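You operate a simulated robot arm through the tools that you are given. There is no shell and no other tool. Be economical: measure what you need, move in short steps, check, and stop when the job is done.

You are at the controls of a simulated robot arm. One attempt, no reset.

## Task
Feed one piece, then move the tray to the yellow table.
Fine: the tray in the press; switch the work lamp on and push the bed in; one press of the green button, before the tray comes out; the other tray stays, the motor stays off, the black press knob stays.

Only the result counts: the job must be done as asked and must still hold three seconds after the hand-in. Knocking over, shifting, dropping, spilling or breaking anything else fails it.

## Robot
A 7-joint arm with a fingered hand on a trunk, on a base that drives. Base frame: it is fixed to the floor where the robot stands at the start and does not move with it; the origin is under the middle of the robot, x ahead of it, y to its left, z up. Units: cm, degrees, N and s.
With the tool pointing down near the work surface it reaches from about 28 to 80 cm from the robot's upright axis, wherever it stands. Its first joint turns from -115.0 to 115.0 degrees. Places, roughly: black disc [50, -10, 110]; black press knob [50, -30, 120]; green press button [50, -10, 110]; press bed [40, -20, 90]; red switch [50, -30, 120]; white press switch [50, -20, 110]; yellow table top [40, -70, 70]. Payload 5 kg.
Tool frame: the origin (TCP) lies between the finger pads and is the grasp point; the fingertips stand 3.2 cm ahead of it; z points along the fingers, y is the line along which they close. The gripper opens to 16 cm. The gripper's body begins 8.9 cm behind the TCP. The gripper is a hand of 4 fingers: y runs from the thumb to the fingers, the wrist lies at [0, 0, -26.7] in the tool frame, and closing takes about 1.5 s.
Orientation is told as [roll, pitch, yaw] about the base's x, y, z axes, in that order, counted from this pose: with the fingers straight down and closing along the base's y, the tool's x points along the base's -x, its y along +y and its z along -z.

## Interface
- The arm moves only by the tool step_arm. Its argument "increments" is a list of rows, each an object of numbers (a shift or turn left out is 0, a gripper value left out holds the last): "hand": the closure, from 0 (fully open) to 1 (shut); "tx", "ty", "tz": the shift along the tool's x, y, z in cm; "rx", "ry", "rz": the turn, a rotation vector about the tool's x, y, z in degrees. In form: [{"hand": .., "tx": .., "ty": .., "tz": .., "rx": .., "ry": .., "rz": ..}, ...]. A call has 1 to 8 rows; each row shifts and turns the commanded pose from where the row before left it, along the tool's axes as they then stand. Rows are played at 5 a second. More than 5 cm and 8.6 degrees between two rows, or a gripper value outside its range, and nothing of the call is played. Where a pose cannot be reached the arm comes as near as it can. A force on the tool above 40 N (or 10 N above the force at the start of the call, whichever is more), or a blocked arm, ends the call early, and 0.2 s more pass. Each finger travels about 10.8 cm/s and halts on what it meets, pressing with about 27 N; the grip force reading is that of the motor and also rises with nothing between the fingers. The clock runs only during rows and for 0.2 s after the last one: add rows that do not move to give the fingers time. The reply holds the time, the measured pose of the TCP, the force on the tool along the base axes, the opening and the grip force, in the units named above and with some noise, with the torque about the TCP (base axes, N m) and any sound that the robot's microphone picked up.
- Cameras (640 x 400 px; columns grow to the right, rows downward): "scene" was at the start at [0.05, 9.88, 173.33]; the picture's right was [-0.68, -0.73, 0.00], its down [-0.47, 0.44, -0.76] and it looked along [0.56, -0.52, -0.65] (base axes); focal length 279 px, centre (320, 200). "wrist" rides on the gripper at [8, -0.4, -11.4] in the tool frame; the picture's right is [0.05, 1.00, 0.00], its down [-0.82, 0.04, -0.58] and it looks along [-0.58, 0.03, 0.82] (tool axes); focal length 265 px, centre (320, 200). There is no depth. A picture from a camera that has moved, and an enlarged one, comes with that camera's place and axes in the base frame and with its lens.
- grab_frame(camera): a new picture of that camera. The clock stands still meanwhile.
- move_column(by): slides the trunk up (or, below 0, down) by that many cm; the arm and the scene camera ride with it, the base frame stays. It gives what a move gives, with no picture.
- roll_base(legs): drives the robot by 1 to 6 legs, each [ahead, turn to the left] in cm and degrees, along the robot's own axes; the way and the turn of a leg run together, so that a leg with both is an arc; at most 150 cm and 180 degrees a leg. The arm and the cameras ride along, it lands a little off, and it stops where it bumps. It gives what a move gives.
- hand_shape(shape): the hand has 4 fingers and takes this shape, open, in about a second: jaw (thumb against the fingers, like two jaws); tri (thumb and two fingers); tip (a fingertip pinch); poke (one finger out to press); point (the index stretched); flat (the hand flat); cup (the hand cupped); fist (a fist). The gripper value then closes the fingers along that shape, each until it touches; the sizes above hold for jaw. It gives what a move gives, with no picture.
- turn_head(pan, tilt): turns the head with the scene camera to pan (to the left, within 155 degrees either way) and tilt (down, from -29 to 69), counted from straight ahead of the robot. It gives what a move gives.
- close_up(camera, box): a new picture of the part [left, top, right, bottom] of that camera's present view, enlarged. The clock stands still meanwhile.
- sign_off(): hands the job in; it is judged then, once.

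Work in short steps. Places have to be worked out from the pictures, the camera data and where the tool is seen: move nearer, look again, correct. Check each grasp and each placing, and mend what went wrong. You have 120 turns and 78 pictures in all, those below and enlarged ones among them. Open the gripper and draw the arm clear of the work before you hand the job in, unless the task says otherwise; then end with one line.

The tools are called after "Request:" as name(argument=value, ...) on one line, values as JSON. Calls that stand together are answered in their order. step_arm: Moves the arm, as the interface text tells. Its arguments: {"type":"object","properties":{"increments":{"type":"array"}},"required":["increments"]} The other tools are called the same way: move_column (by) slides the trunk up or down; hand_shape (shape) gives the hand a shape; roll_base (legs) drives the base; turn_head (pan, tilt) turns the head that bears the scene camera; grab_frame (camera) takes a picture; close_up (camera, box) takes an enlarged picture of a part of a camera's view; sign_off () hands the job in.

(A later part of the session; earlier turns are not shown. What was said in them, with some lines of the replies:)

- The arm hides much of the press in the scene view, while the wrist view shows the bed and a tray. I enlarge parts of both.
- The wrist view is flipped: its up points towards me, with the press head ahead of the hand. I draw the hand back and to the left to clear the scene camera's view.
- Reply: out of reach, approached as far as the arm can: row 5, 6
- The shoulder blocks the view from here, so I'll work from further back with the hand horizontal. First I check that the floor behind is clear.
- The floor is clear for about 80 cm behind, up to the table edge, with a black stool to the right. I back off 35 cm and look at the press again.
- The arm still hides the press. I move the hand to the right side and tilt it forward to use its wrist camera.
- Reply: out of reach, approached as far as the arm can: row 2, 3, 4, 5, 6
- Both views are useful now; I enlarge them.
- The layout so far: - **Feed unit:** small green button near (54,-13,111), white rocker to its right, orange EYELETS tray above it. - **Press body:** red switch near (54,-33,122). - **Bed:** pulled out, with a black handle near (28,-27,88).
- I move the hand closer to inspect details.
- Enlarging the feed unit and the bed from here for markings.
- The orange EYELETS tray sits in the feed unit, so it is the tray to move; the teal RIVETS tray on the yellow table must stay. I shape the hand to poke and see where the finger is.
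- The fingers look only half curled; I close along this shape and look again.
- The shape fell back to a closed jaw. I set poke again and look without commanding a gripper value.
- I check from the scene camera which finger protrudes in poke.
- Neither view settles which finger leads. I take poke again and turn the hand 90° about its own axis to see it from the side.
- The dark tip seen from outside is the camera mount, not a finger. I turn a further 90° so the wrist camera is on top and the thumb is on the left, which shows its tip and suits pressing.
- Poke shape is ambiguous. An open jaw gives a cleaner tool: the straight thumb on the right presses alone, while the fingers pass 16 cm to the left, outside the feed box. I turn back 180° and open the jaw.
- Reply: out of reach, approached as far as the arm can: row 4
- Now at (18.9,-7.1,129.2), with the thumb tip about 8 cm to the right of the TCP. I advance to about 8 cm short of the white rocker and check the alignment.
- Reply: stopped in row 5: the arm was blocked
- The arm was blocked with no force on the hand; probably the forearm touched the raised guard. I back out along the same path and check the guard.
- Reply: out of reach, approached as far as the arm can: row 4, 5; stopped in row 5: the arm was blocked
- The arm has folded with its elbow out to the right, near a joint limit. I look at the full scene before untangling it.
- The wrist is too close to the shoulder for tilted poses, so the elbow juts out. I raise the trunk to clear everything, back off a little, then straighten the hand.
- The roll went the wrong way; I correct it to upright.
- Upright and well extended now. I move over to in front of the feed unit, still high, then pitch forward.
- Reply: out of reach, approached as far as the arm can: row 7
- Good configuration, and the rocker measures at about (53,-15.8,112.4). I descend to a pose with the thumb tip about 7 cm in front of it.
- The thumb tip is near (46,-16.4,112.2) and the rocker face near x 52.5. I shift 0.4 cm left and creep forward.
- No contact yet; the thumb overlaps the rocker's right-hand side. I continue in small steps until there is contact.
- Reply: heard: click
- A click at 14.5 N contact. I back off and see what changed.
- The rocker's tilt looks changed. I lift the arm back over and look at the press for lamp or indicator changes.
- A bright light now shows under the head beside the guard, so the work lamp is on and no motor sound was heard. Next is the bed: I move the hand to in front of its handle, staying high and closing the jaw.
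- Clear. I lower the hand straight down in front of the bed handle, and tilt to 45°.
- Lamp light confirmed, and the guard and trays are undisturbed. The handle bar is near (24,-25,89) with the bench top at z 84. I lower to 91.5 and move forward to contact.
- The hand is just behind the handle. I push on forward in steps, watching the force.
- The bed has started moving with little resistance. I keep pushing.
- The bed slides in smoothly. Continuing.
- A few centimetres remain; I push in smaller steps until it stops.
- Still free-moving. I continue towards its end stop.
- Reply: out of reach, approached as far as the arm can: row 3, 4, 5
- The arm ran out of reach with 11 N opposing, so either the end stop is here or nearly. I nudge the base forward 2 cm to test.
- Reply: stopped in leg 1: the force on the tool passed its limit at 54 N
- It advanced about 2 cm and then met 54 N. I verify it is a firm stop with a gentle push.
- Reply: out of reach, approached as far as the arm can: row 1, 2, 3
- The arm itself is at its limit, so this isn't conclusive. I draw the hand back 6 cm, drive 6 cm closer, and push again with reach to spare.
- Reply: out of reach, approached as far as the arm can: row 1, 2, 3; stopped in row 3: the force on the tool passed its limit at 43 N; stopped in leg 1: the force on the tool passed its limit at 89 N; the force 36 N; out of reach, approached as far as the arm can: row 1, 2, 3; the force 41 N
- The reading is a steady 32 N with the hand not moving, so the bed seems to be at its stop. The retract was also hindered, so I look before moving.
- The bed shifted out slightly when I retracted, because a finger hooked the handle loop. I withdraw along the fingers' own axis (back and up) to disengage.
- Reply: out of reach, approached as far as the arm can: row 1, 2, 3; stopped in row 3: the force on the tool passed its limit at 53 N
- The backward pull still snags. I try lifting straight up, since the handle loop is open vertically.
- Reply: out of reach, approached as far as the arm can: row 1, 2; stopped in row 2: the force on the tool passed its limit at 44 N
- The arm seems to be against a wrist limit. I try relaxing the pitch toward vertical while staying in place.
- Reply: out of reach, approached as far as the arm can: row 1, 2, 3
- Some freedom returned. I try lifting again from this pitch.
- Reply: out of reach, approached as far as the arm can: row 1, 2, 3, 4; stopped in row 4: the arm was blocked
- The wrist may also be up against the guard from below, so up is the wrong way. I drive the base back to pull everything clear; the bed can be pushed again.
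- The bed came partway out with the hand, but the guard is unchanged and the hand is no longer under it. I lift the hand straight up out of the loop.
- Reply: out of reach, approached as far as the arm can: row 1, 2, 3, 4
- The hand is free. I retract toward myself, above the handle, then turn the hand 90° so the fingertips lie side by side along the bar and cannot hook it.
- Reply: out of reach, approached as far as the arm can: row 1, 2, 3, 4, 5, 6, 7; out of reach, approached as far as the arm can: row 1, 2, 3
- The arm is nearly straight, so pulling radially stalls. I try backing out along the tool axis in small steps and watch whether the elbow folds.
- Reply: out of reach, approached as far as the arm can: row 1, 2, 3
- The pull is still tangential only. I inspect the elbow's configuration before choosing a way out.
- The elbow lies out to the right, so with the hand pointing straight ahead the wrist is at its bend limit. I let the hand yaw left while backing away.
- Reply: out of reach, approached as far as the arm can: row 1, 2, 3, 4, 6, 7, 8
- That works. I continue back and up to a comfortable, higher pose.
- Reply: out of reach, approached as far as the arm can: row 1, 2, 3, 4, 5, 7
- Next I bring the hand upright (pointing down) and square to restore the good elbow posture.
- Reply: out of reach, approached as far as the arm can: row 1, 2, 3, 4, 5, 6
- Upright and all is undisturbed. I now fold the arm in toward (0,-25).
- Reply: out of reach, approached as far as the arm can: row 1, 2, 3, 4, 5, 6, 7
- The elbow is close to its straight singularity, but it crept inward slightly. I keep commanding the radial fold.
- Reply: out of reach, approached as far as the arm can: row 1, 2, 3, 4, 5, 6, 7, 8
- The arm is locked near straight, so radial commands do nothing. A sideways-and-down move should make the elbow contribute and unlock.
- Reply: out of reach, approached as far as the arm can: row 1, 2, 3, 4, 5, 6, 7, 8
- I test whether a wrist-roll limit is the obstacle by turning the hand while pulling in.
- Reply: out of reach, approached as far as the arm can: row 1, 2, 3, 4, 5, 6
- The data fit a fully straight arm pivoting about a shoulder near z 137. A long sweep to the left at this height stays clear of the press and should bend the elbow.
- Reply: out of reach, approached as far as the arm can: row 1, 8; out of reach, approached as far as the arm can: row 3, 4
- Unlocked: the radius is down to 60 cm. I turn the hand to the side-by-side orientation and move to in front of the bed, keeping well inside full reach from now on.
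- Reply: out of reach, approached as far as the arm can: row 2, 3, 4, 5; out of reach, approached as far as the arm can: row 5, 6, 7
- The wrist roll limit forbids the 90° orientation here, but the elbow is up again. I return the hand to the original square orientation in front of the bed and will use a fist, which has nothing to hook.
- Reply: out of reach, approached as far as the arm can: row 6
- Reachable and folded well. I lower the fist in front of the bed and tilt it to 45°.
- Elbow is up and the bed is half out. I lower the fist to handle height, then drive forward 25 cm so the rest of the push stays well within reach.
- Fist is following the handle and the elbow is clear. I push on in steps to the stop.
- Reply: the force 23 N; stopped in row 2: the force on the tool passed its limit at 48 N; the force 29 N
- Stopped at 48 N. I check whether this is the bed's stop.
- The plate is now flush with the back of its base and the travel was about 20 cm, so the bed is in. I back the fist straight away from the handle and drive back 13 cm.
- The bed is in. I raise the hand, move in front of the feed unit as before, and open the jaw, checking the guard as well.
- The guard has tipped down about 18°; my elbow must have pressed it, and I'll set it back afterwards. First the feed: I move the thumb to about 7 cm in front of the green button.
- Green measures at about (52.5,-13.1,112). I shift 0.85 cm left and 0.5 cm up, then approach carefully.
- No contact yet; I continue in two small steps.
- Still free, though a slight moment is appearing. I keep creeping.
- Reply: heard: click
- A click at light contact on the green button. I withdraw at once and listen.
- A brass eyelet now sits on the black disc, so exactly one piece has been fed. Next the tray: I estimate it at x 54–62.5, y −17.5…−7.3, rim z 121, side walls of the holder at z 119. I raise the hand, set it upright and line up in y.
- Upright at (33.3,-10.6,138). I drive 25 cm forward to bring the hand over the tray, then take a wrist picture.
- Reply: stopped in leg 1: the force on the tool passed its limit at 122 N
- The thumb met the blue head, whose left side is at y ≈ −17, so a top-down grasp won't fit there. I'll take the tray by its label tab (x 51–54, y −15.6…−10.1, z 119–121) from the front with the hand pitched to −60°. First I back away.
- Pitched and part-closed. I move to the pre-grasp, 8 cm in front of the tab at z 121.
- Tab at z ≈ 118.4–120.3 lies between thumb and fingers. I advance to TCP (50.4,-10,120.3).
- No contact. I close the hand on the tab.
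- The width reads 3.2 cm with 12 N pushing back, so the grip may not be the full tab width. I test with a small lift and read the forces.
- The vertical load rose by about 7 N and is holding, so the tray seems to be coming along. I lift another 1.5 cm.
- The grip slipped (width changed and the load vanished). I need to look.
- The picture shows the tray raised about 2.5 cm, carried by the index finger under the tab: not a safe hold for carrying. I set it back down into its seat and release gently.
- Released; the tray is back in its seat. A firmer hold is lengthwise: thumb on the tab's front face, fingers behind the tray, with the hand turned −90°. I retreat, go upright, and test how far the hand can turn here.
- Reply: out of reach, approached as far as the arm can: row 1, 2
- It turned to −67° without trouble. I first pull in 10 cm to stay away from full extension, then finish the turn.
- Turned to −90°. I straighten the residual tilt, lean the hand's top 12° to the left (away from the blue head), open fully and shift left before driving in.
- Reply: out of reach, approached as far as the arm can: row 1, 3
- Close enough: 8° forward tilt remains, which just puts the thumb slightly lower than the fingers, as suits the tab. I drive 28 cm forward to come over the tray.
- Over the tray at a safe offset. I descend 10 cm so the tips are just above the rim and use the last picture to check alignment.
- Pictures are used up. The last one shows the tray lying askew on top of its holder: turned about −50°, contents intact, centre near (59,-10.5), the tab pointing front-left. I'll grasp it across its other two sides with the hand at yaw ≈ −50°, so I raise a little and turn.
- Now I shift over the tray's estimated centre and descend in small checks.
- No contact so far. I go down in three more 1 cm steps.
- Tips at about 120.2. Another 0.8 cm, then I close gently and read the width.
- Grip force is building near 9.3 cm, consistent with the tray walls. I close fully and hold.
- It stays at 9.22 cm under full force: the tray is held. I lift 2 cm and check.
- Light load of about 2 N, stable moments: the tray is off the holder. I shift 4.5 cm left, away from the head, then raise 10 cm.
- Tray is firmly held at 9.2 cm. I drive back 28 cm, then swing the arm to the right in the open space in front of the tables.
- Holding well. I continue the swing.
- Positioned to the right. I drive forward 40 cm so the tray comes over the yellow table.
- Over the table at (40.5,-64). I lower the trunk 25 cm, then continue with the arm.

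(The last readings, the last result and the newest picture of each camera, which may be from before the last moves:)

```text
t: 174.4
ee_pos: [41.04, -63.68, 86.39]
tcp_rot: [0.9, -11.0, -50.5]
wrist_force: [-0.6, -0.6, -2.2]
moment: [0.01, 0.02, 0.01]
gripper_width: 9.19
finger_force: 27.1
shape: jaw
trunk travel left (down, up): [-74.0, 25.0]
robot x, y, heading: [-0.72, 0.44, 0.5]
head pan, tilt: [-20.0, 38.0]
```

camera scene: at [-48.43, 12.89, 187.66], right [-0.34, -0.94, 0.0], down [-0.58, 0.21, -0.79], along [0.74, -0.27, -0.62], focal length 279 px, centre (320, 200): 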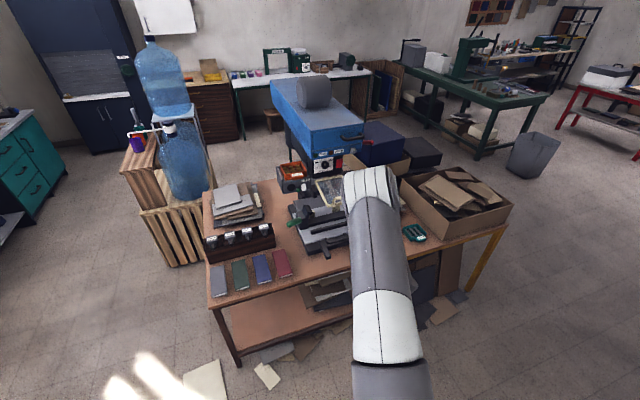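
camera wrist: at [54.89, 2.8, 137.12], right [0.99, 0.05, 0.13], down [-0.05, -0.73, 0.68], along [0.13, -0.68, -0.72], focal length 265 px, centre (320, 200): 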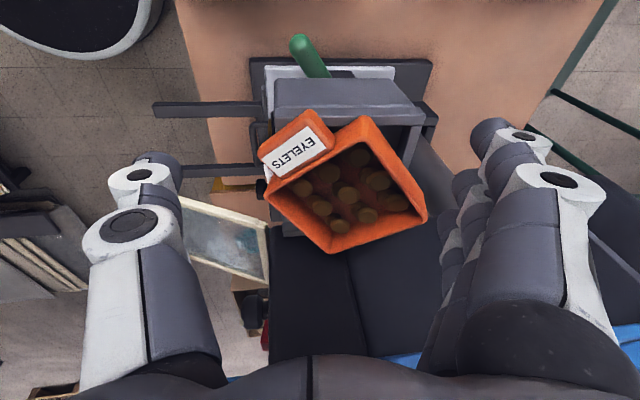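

Smooth so far. I lower in 0.7 cm steps, watching for upward force at touchdown.

Request:
step_arm(increments=[{"tx": 0.14, "tz": 0.7}, {"tx": 0.14, "tz": 0.7}, {"tx": 0.14, "tz": 0.7}, {"tx": 0.14, "tz": 0.7}, {"tx": 0.14, "tz": 0.7}, {"tx": 0.14, "tz": 0.7}])

Request:
step_arm(increments=[{"tx": 0.1, "tz": 0.5}, {"tx": 0.1, "tz": 0.5}, {"tx": 0.1, "tz": 0.5}])

```text
t: 175.8
ee_pos: [40.77, -63.55, 82.17]
tcp_rot: [1.0, -10.9, -50.4]
wrist_force: [0.0, -0.4, -1.9]
moment: [0.04, 0.04, -0.01]
gripper_width: 9.19
finger_force: 27.1
shape: jaw
trunk travel left (down, up): [-74.0, 25.0]
robot x, y, heading: [-0.89, 0.41, 0.4]
head pan, tilt: [-20.0, 38.0]
```

```text
t: 176.6
ee_pos: [40.85, -63.54, 80.54]
tcp_rot: [1.1, -11.0, -50.6]
wrist_force: [0.6, 0.3, -1.5]
moment: [0.02, 0.06, 0.01]
gripper_width: 9.15
finger_force: 26.6
shape: jaw
trunk travel left (down, up): [-74.0, 25.0]
robot x, y, heading: [-0.74, 0.28, 0.2]
head pan, tilt: [-20.0, 38.0]
```

Request:
step_arm(increments=[{"tx": 0.1, "tz": 0.5}, {"tx": 0.1, "tz": 0.5}, {"tx": 0.1, "tz": 0.5}])

Request:
step_arm(increments=[{"tx": 0.08, "tz": 0.4}, {"tx": 0.08, "tz": 0.4}])

```text
t: 177.4
ee_pos: [40.76, -63.55, 78.99]
tcp_rot: [1.0, -11.0, -50.6]
wrist_force: [0.1, -1.2, -1.0]
moment: [0.02, -0.01, 0.01]
gripper_width: 9.19
finger_force: 26.4
shape: jaw
trunk travel left (down, up): [-74.0, 25.0]
robot x, y, heading: [-0.59, 0.44, 0.3]
head pan, tilt: [-20.0, 38.0]
```

```text
t: 178.0
ee_pos: [40.92, -63.44, 78.23]
tcp_rot: [1.1, -11.1, -50.6]
wrist_force: [-1.0, 0.5, -0.7]
moment: [0.03, 0.01, -0.01]
gripper_width: 5.46
finger_force: 26.5
shape: jaw
trunk travel left (down, up): [-74.0, 25.0]
robot x, y, heading: [-1.1, 1.05, 0.4]
head pan, tilt: [-20.0, 38.0]
```

The width jumped to 5.5: at touchdown the tray slid out of the tips, or they slipped over its rim. I stop the closing at the present width and read again.

Request:
step_arm(increments=[{"hand": 0.64}, {"hand": 0.64}])

```text
t: 178.6
ee_pos: [40.81, -63.57, 78.19]
tcp_rot: [1.1, -11.0, -50.5]
wrist_force: [-0.4, -0.3, 0.2]
moment: [0.0, -0.06, -0.03]
gripper_width: 5.74
finger_force: 0.1
shape: jaw
trunk travel left (down, up): [-74.0, 25.0]
robot x, y, heading: [-0.83, 0.42, 0.3]
head pan, tilt: [-20.0, 38.0]
```

No load and no grip: the tray is standing on the table. I lift the hand straight up and check that nothing comes along.

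Request:
step_arm(increments=[{"tx": -0.2, "tz": -1}, {"tx": -0.2, "tz": -1}, {"tx": -0.4, "tz": -2}, {"tx": -0.57, "tz": -3}, {"tx": -0.57, "tz": -3}, {"tx": -0.57, "tz": -3}])

```text
t: 180.0
ee_pos: [40.54, -63.44, 91.42]
tcp_rot: [1.1, -11.0, -50.6]
wrist_force: [-0.3, 0.2, -0.3]
moment: [0.01, 0.0, 0.01]
gripper_width: 5.74
finger_force: 0.0
shape: jaw
trunk travel left (down, up): [-74.0, 25.0]
robot x, y, heading: [-0.88, 0.54, 0.4]
head pan, tilt: [-20.0, 38.0]
```

The hand is free and the tray is on the yellow table. I raise the trunk again and back off; then I'll lift the guard to its original open position (its upper stop), which my elbow had pushed down.

Request:
move_column(by=25)

Request:
roll_base(legs=[[-40, 0]])

Request:
step_arm(increments=[{"rz": -8.4}, {"rz": -8.4}, {"rz": -8.4}, {"rz": -8.4}, {"rz": -8.4}, {"rz": -8.4}])

```text
t: 181.8
ee_pos: [34.78, -60.14, 99.49]
tcp_rot: [-1.3, -1.4, -51.1]
wrist_force: [-0.5, -1.0, 0.0]
moment: [-0.01, 0.0, -0.01]
gripper_width: 5.74
finger_force: 0.1
shape: jaw
trunk travel left (down, up): [-92.5, 6.5]
robot x, y, heading: [-1.07, 0.4, 0.4]
head pan, tilt: [-20.0, 38.0]
stopped: the arm was blocked; the commanded pose is now the measured one
```

```text
t: 184.3
ee_pos: [-4.43, -60.85, 98.72]
tcp_rot: [-1.5, -1.2, -50.8]
wrist_force: [0.7, -0.1, -1.5]
moment: [0.01, -0.07, -0.01]
gripper_width: 5.78
finger_force: 0.0
shape: jaw
trunk travel left (down, up): [-92.5, 6.5]
robot x, y, heading: [-41.69, 0.31, 0.2]
head pan, tilt: [-20.0, 38.0]
```

```text
t: 185.7
ee_pos: [-4.52, -60.83, 98.67]
tcp_rot: [-1.8, 0.5, -0.4]
wrist_force: [0.0, 1.1, 0.0]
moment: [0.01, -0.01, 0.01]
gripper_width: 5.73
finger_force: 0.1
shape: jaw
trunk travel left (down, up): [-92.5, 6.5]
robot x, y, heading: [-41.43, 0.1, 0.3]
head pan, tilt: [-20.0, 38.0]
```

The arm got blocked while rising, probably the elbow under the guard, which would have pushed it up to its stop. I raise the remaining trunk travel here in free space and go probe the guard's height from below with the closed hand.

Request:
move_column(by=6.5)

Request:
step_arm(increments=[{"hand": 1, "tx": -1.2, "ty": 4.1}, {"tx": -1.2, "ty": 4.1}, {"tx": -1.2, "ty": 4.1}, {"tx": -1.2, "ty": 4.1}, {"tx": -1.2, "ty": 4.1}, {"tx": -1.2, "ty": 4.1}, {"tx": -1.2, "ty": 4.1}, {"tx": -1.2, "ty": 4.1}])

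Request:
step_arm(increments=[{"ry": -7.5}, {"ry": -7.5}, {"ry": -7.5}, {"ry": -7.5}, {"ry": -7.5}, {"ry": -7.5}, {"ry": -7.5}, {"ry": -7.5}])

```text
t: 186.7
ee_pos: [-4.51, -60.75, 105.31]
tcp_rot: [-1.8, 0.4, -0.4]
wrist_force: [-0.6, 0.4, -1.1]
moment: [0.03, -0.03, -0.03]
gripper_width: 5.73
finger_force: 0.1
shape: jaw
trunk travel left (down, up): [-99.0, 0.0]
robot x, y, heading: [-41.51, 0.05, 0.4]
head pan, tilt: [-20.0, 38.0]
```

```text
t: 188.5
ee_pos: [5.37, -27.92, 104.1]
tcp_rot: [-1.9, 0.5, -0.4]
wrist_force: [0.7, 0.2, -0.2]
moment: [-0.03, 0.0, -0.02]
gripper_width: 0.0
finger_force: 26.2
shape: jaw
trunk travel left (down, up): [-99.0, 0.0]
robot x, y, heading: [-41.21, 0.23, 0.3]
head pan, tilt: [-20.0, 38.0]
```

```text
t: 190.3
ee_pos: [5.42, -28.21, 104.2]
tcp_rot: [-3.7, -59.6, 2.8]
wrist_force: [-0.5, -1.4, 0.0]
moment: [0.03, -0.04, 0.02]
gripper_width: 0.0
finger_force: 26.9
shape: jaw
trunk travel left (down, up): [-99.0, 0.0]
robot x, y, heading: [-41.26, -0.01, 0.1]
head pan, tilt: [-20.0, 38.0]
```

Now I move the hand forward under the guard's front edge, at z 103, watching for any contact.

Request:
step_arm(increments=[{"tx": 1, "tz": 0.6}, {"tx": -2.3, "tz": 3.95}, {"tx": -2.3, "tz": 3.95}, {"tx": -2.3, "tz": 3.95}, {"tx": -2.3, "tz": 3.95}])

Request:
step_arm(increments=[{"tx": -1.5, "tz": 2.6}, {"tx": -1.5, "tz": 2.6}, {"tx": -1.5, "tz": 2.6}, {"tx": -1.5, "tz": 2.6}])

```text
t: 191.5
ee_pos: [23.98, -28.19, 102.83]
tcp_rot: [-3.7, -59.5, 2.6]
wrist_force: [0.3, 0.0, 0.7]
moment: [0.03, -0.02, -0.02]
gripper_width: 0.02
finger_force: 27.0
shape: jaw
trunk travel left (down, up): [-99.0, 0.0]
robot x, y, heading: [-41.44, 0.07, 0.2]
head pan, tilt: [-20.0, 38.0]
```

```text
t: 192.5
ee_pos: [35.87, -28.38, 102.65]
tcp_rot: [-3.6, -59.5, 2.7]
wrist_force: [0.4, -1.3, 0.3]
moment: [-0.01, 0.0, -0.02]
gripper_width: 0.01
finger_force: 26.2
shape: jaw
trunk travel left (down, up): [-99.0, 0.0]
robot x, y, heading: [-41.11, -0.1, 0.4]
head pan, tilt: [-20.0, 38.0]
```

No contact. I raise in 0.7 cm steps and watch the vertical force.

Request:
step_arm(increments=[{"tx": -0.9, "tz": 1.5}, {"tx": -0.6, "tz": -0.36}, {"tx": -0.6, "tz": -0.36}, {"tx": -0.6, "tz": -0.36}, {"tx": -0.6, "tz": -0.36}])

Request:
step_arm(increments=[{"tx": -0.6, "tz": -0.36}, {"tx": -0.6, "tz": -0.36}])

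Request:
step_arm(increments=[{"tx": -0.6, "tz": -0.36}, {"tx": -0.6, "tz": -0.36}])

```text
t: 193.7
ee_pos: [36.78, -28.47, 105.33]
tcp_rot: [-3.5, -59.2, 2.5]
wrist_force: [-29.1, 1.1, -11.9]
moment: [-0.51, -1.42, 1.1]
gripper_width: 0.02
finger_force: 27.1
shape: jaw
trunk travel left (down, up): [-99.0, 0.0]
robot x, y, heading: [-41.26, 0.55, 0.4]
head pan, tilt: [-20.0, 38.0]
```

```text
t: 194.1
ee_pos: [37.08, -28.35, 105.55]
tcp_rot: [-3.6, -58.9, 2.5]
wrist_force: [-5.4, 0.0, -3.6]
moment: [-0.08, -0.31, 0.21]
gripper_width: 0.0
finger_force: 26.9
shape: jaw
trunk travel left (down, up): [-99.0, 0.0]
robot x, y, heading: [-41.55, -0.0, 0.1]
head pan, tilt: [-20.0, 38.0]
stopped in row 1: the force on the tool passed its limit at 43 N (the readings are from after the stop); the commanded pose is now the measured one
```

```text
t: 194.7
ee_pos: [37.15, -28.31, 107.12]
tcp_rot: [-3.5, -59.1, 2.5]
wrist_force: [-3.4, -1.1, -1.4]
moment: [-0.05, -0.21, 0.09]
gripper_width: 0.02
finger_force: 27.1
shape: jaw
trunk travel left (down, up): [-99.0, 0.0]
robot x, y, heading: [-41.46, 0.38, 0.2]
head pan, tilt: [-20.0, 38.0]
```

Contact came with the guard still low; it then yielded and is now riding up with light force. I keep raising it gently to its stop.

Request:
step_arm(increments=[{"tx": -0.6, "tz": -0.36}, {"tx": -0.6, "tz": -0.36}])

Request:
step_arm(increments=[{"tx": -0.6, "tz": -0.36}, {"tx": -0.6, "tz": -0.36}])

Request:
step_arm(increments=[{"tx": -0.6, "tz": -0.36}, {"tx": -0.6, "tz": -0.36}])

```text
t: 195.3
ee_pos: [37.17, -28.22, 108.47]
tcp_rot: [-3.5, -59.0, 2.6]
wrist_force: [-3.2, -0.9, -1.2]
moment: [-0.01, -0.21, 0.14]
gripper_width: 0.0
finger_force: 27.1
shape: jaw
trunk travel left (down, up): [-99.0, 0.0]
robot x, y, heading: [-41.59, -0.17, 0.3]
head pan, tilt: [-20.0, 38.0]
```

```text
t: 195.9
ee_pos: [37.03, -28.27, 109.84]
tcp_rot: [-3.5, -59.1, 2.5]
wrist_force: [-1.9, -0.9, -1.8]
moment: [0.01, -0.09, 0.08]
gripper_width: 0.0
finger_force: 27.2
shape: jaw
trunk travel left (down, up): [-99.0, 0.0]
robot x, y, heading: [-41.25, -0.18, 0.7]
head pan, tilt: [-20.0, 38.0]
```

```text
t: 196.5
ee_pos: [37.02, -28.2, 111.24]
tcp_rot: [-3.6, -59.2, 2.5]
wrist_force: [-2.1, -0.5, -0.8]
moment: [-0.04, -0.12, 0.1]
gripper_width: 0.01
finger_force: 26.7
shape: jaw
trunk travel left (down, up): [-99.0, 0.0]
robot x, y, heading: [-41.51, 0.29, 0.3]
head pan, tilt: [-20.0, 38.0]
```

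The guard's contact edge is now near its original height (z ≈ 117). I continue carefully to find the stop.

Request:
step_arm(increments=[{"tx": -0.6, "tz": -0.36}])

Request:
step_arm(increments=[{"tx": -0.6, "tz": -0.36}])

```text
t: 196.9
ee_pos: [37.15, -28.25, 111.56]
tcp_rot: [-3.4, -58.8, 2.4]
wrist_force: [-2.9, -0.6, -15.7]
moment: [-0.53, -0.43, 0.1]
gripper_width: 0.0
finger_force: 27.1
shape: jaw
trunk travel left (down, up): [-99.0, 0.0]
robot x, y, heading: [-41.38, 0.31, 0.3]
head pan, tilt: [-20.0, 38.0]
```

```text
t: 197.5
ee_pos: [36.59, -28.18, 111.72]
tcp_rot: [-3.2, -58.1, 2.3]
wrist_force: [0.1, -1.9, -14.1]
moment: [-0.46, -0.12, 0.0]
gripper_width: 0.01
finger_force: 27.3
shape: jaw
trunk travel left (down, up): [-99.0, 0.0]
robot x, y, heading: [-41.39, 0.29, 0.0]
head pan, tilt: [-20.0, 38.0]
stopped in row 1: the force on the tool passed its limit at 42 N (the readings are from after the stop); the commanded pose is now the measured one
```

Firm stop: the guard is back at its upper position. I lower 2.5 cm, check that it doesn't follow, and withdraw.

Request:
step_arm(increments=[{"tx": 0.6, "tz": 0.36}, {"tx": 0.8, "tz": 0.5}, {"tx": 0.8, "tz": 0.5}])

Request:
step_arm(increments=[{"tx": 2, "tz": -3.4}, {"tx": 2, "tz": -3.4}, {"tx": 2, "tz": -3.4}, {"tx": 2, "tz": -3.4}, {"tx": 2, "tz": -3.4}])

```text
t: 198.3
ee_pos: [36.65, -28.17, 109.5]
tcp_rot: [-3.4, -58.5, 2.2]
wrist_force: [0.9, -0.4, -0.2]
moment: [0.03, 0.02, 0.01]
gripper_width: 0.0
finger_force: 27.0
shape: jaw
trunk travel left (down, up): [-99.0, 0.0]
robot x, y, heading: [-41.06, 0.25, 0.5]
head pan, tilt: [-20.0, 38.0]
```

```text
t: 199.5
ee_pos: [16.78, -28.09, 109.82]
tcp_rot: [-3.3, -58.5, 2.3]
wrist_force: [-0.1, 0.5, 0.9]
moment: [-0.04, -0.02, -0.04]
gripper_width: 0.0
finger_force: 26.7
shape: jaw
trunk travel left (down, up): [-99.0, 0.0]
robot x, y, heading: [-41.53, 0.18, 0.3]
head pan, tilt: [-20.0, 38.0]
```

The guard stayed up and the arm is clear. I open the hand and then hand in.

Request:
step_arm(increments=[{"hand": 0}, {"hand": 0}, {"hand": 0}, {"hand": 0}, {"hand": 0}, {"hand": 0}, {"hand": 0}, {"hand": 0}])

Request:
sign_off()

```text
t: 201.3
ee_pos: [17.01, -28.01, 109.89]
tcp_rot: [-3.2, -58.4, 2.2]
wrist_force: [-0.1, -0.3, 0.4]
moment: [0.0, -0.03, 0.01]
gripper_width: 16.0
finger_force: 0.0
shape: jaw
trunk travel left (down, up): [-99.0, 0.0]
robot x, y, heading: [-41.29, -0.16, 0.0]
head pan, tilt: [-20.0, 38.0]
```

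```text
The job is handed in.
```

I handed the job in: the lamp is on, the bed is in, one eyelet was fed, and the eyelet tray was set down on the yellow table by force readings alone, with no pictures left to check it. On the way the hand hit the press head once (122 N), the tray came loose and sat askew on its holder, and my arm tipped the guard, which I pushed back up to its stop.
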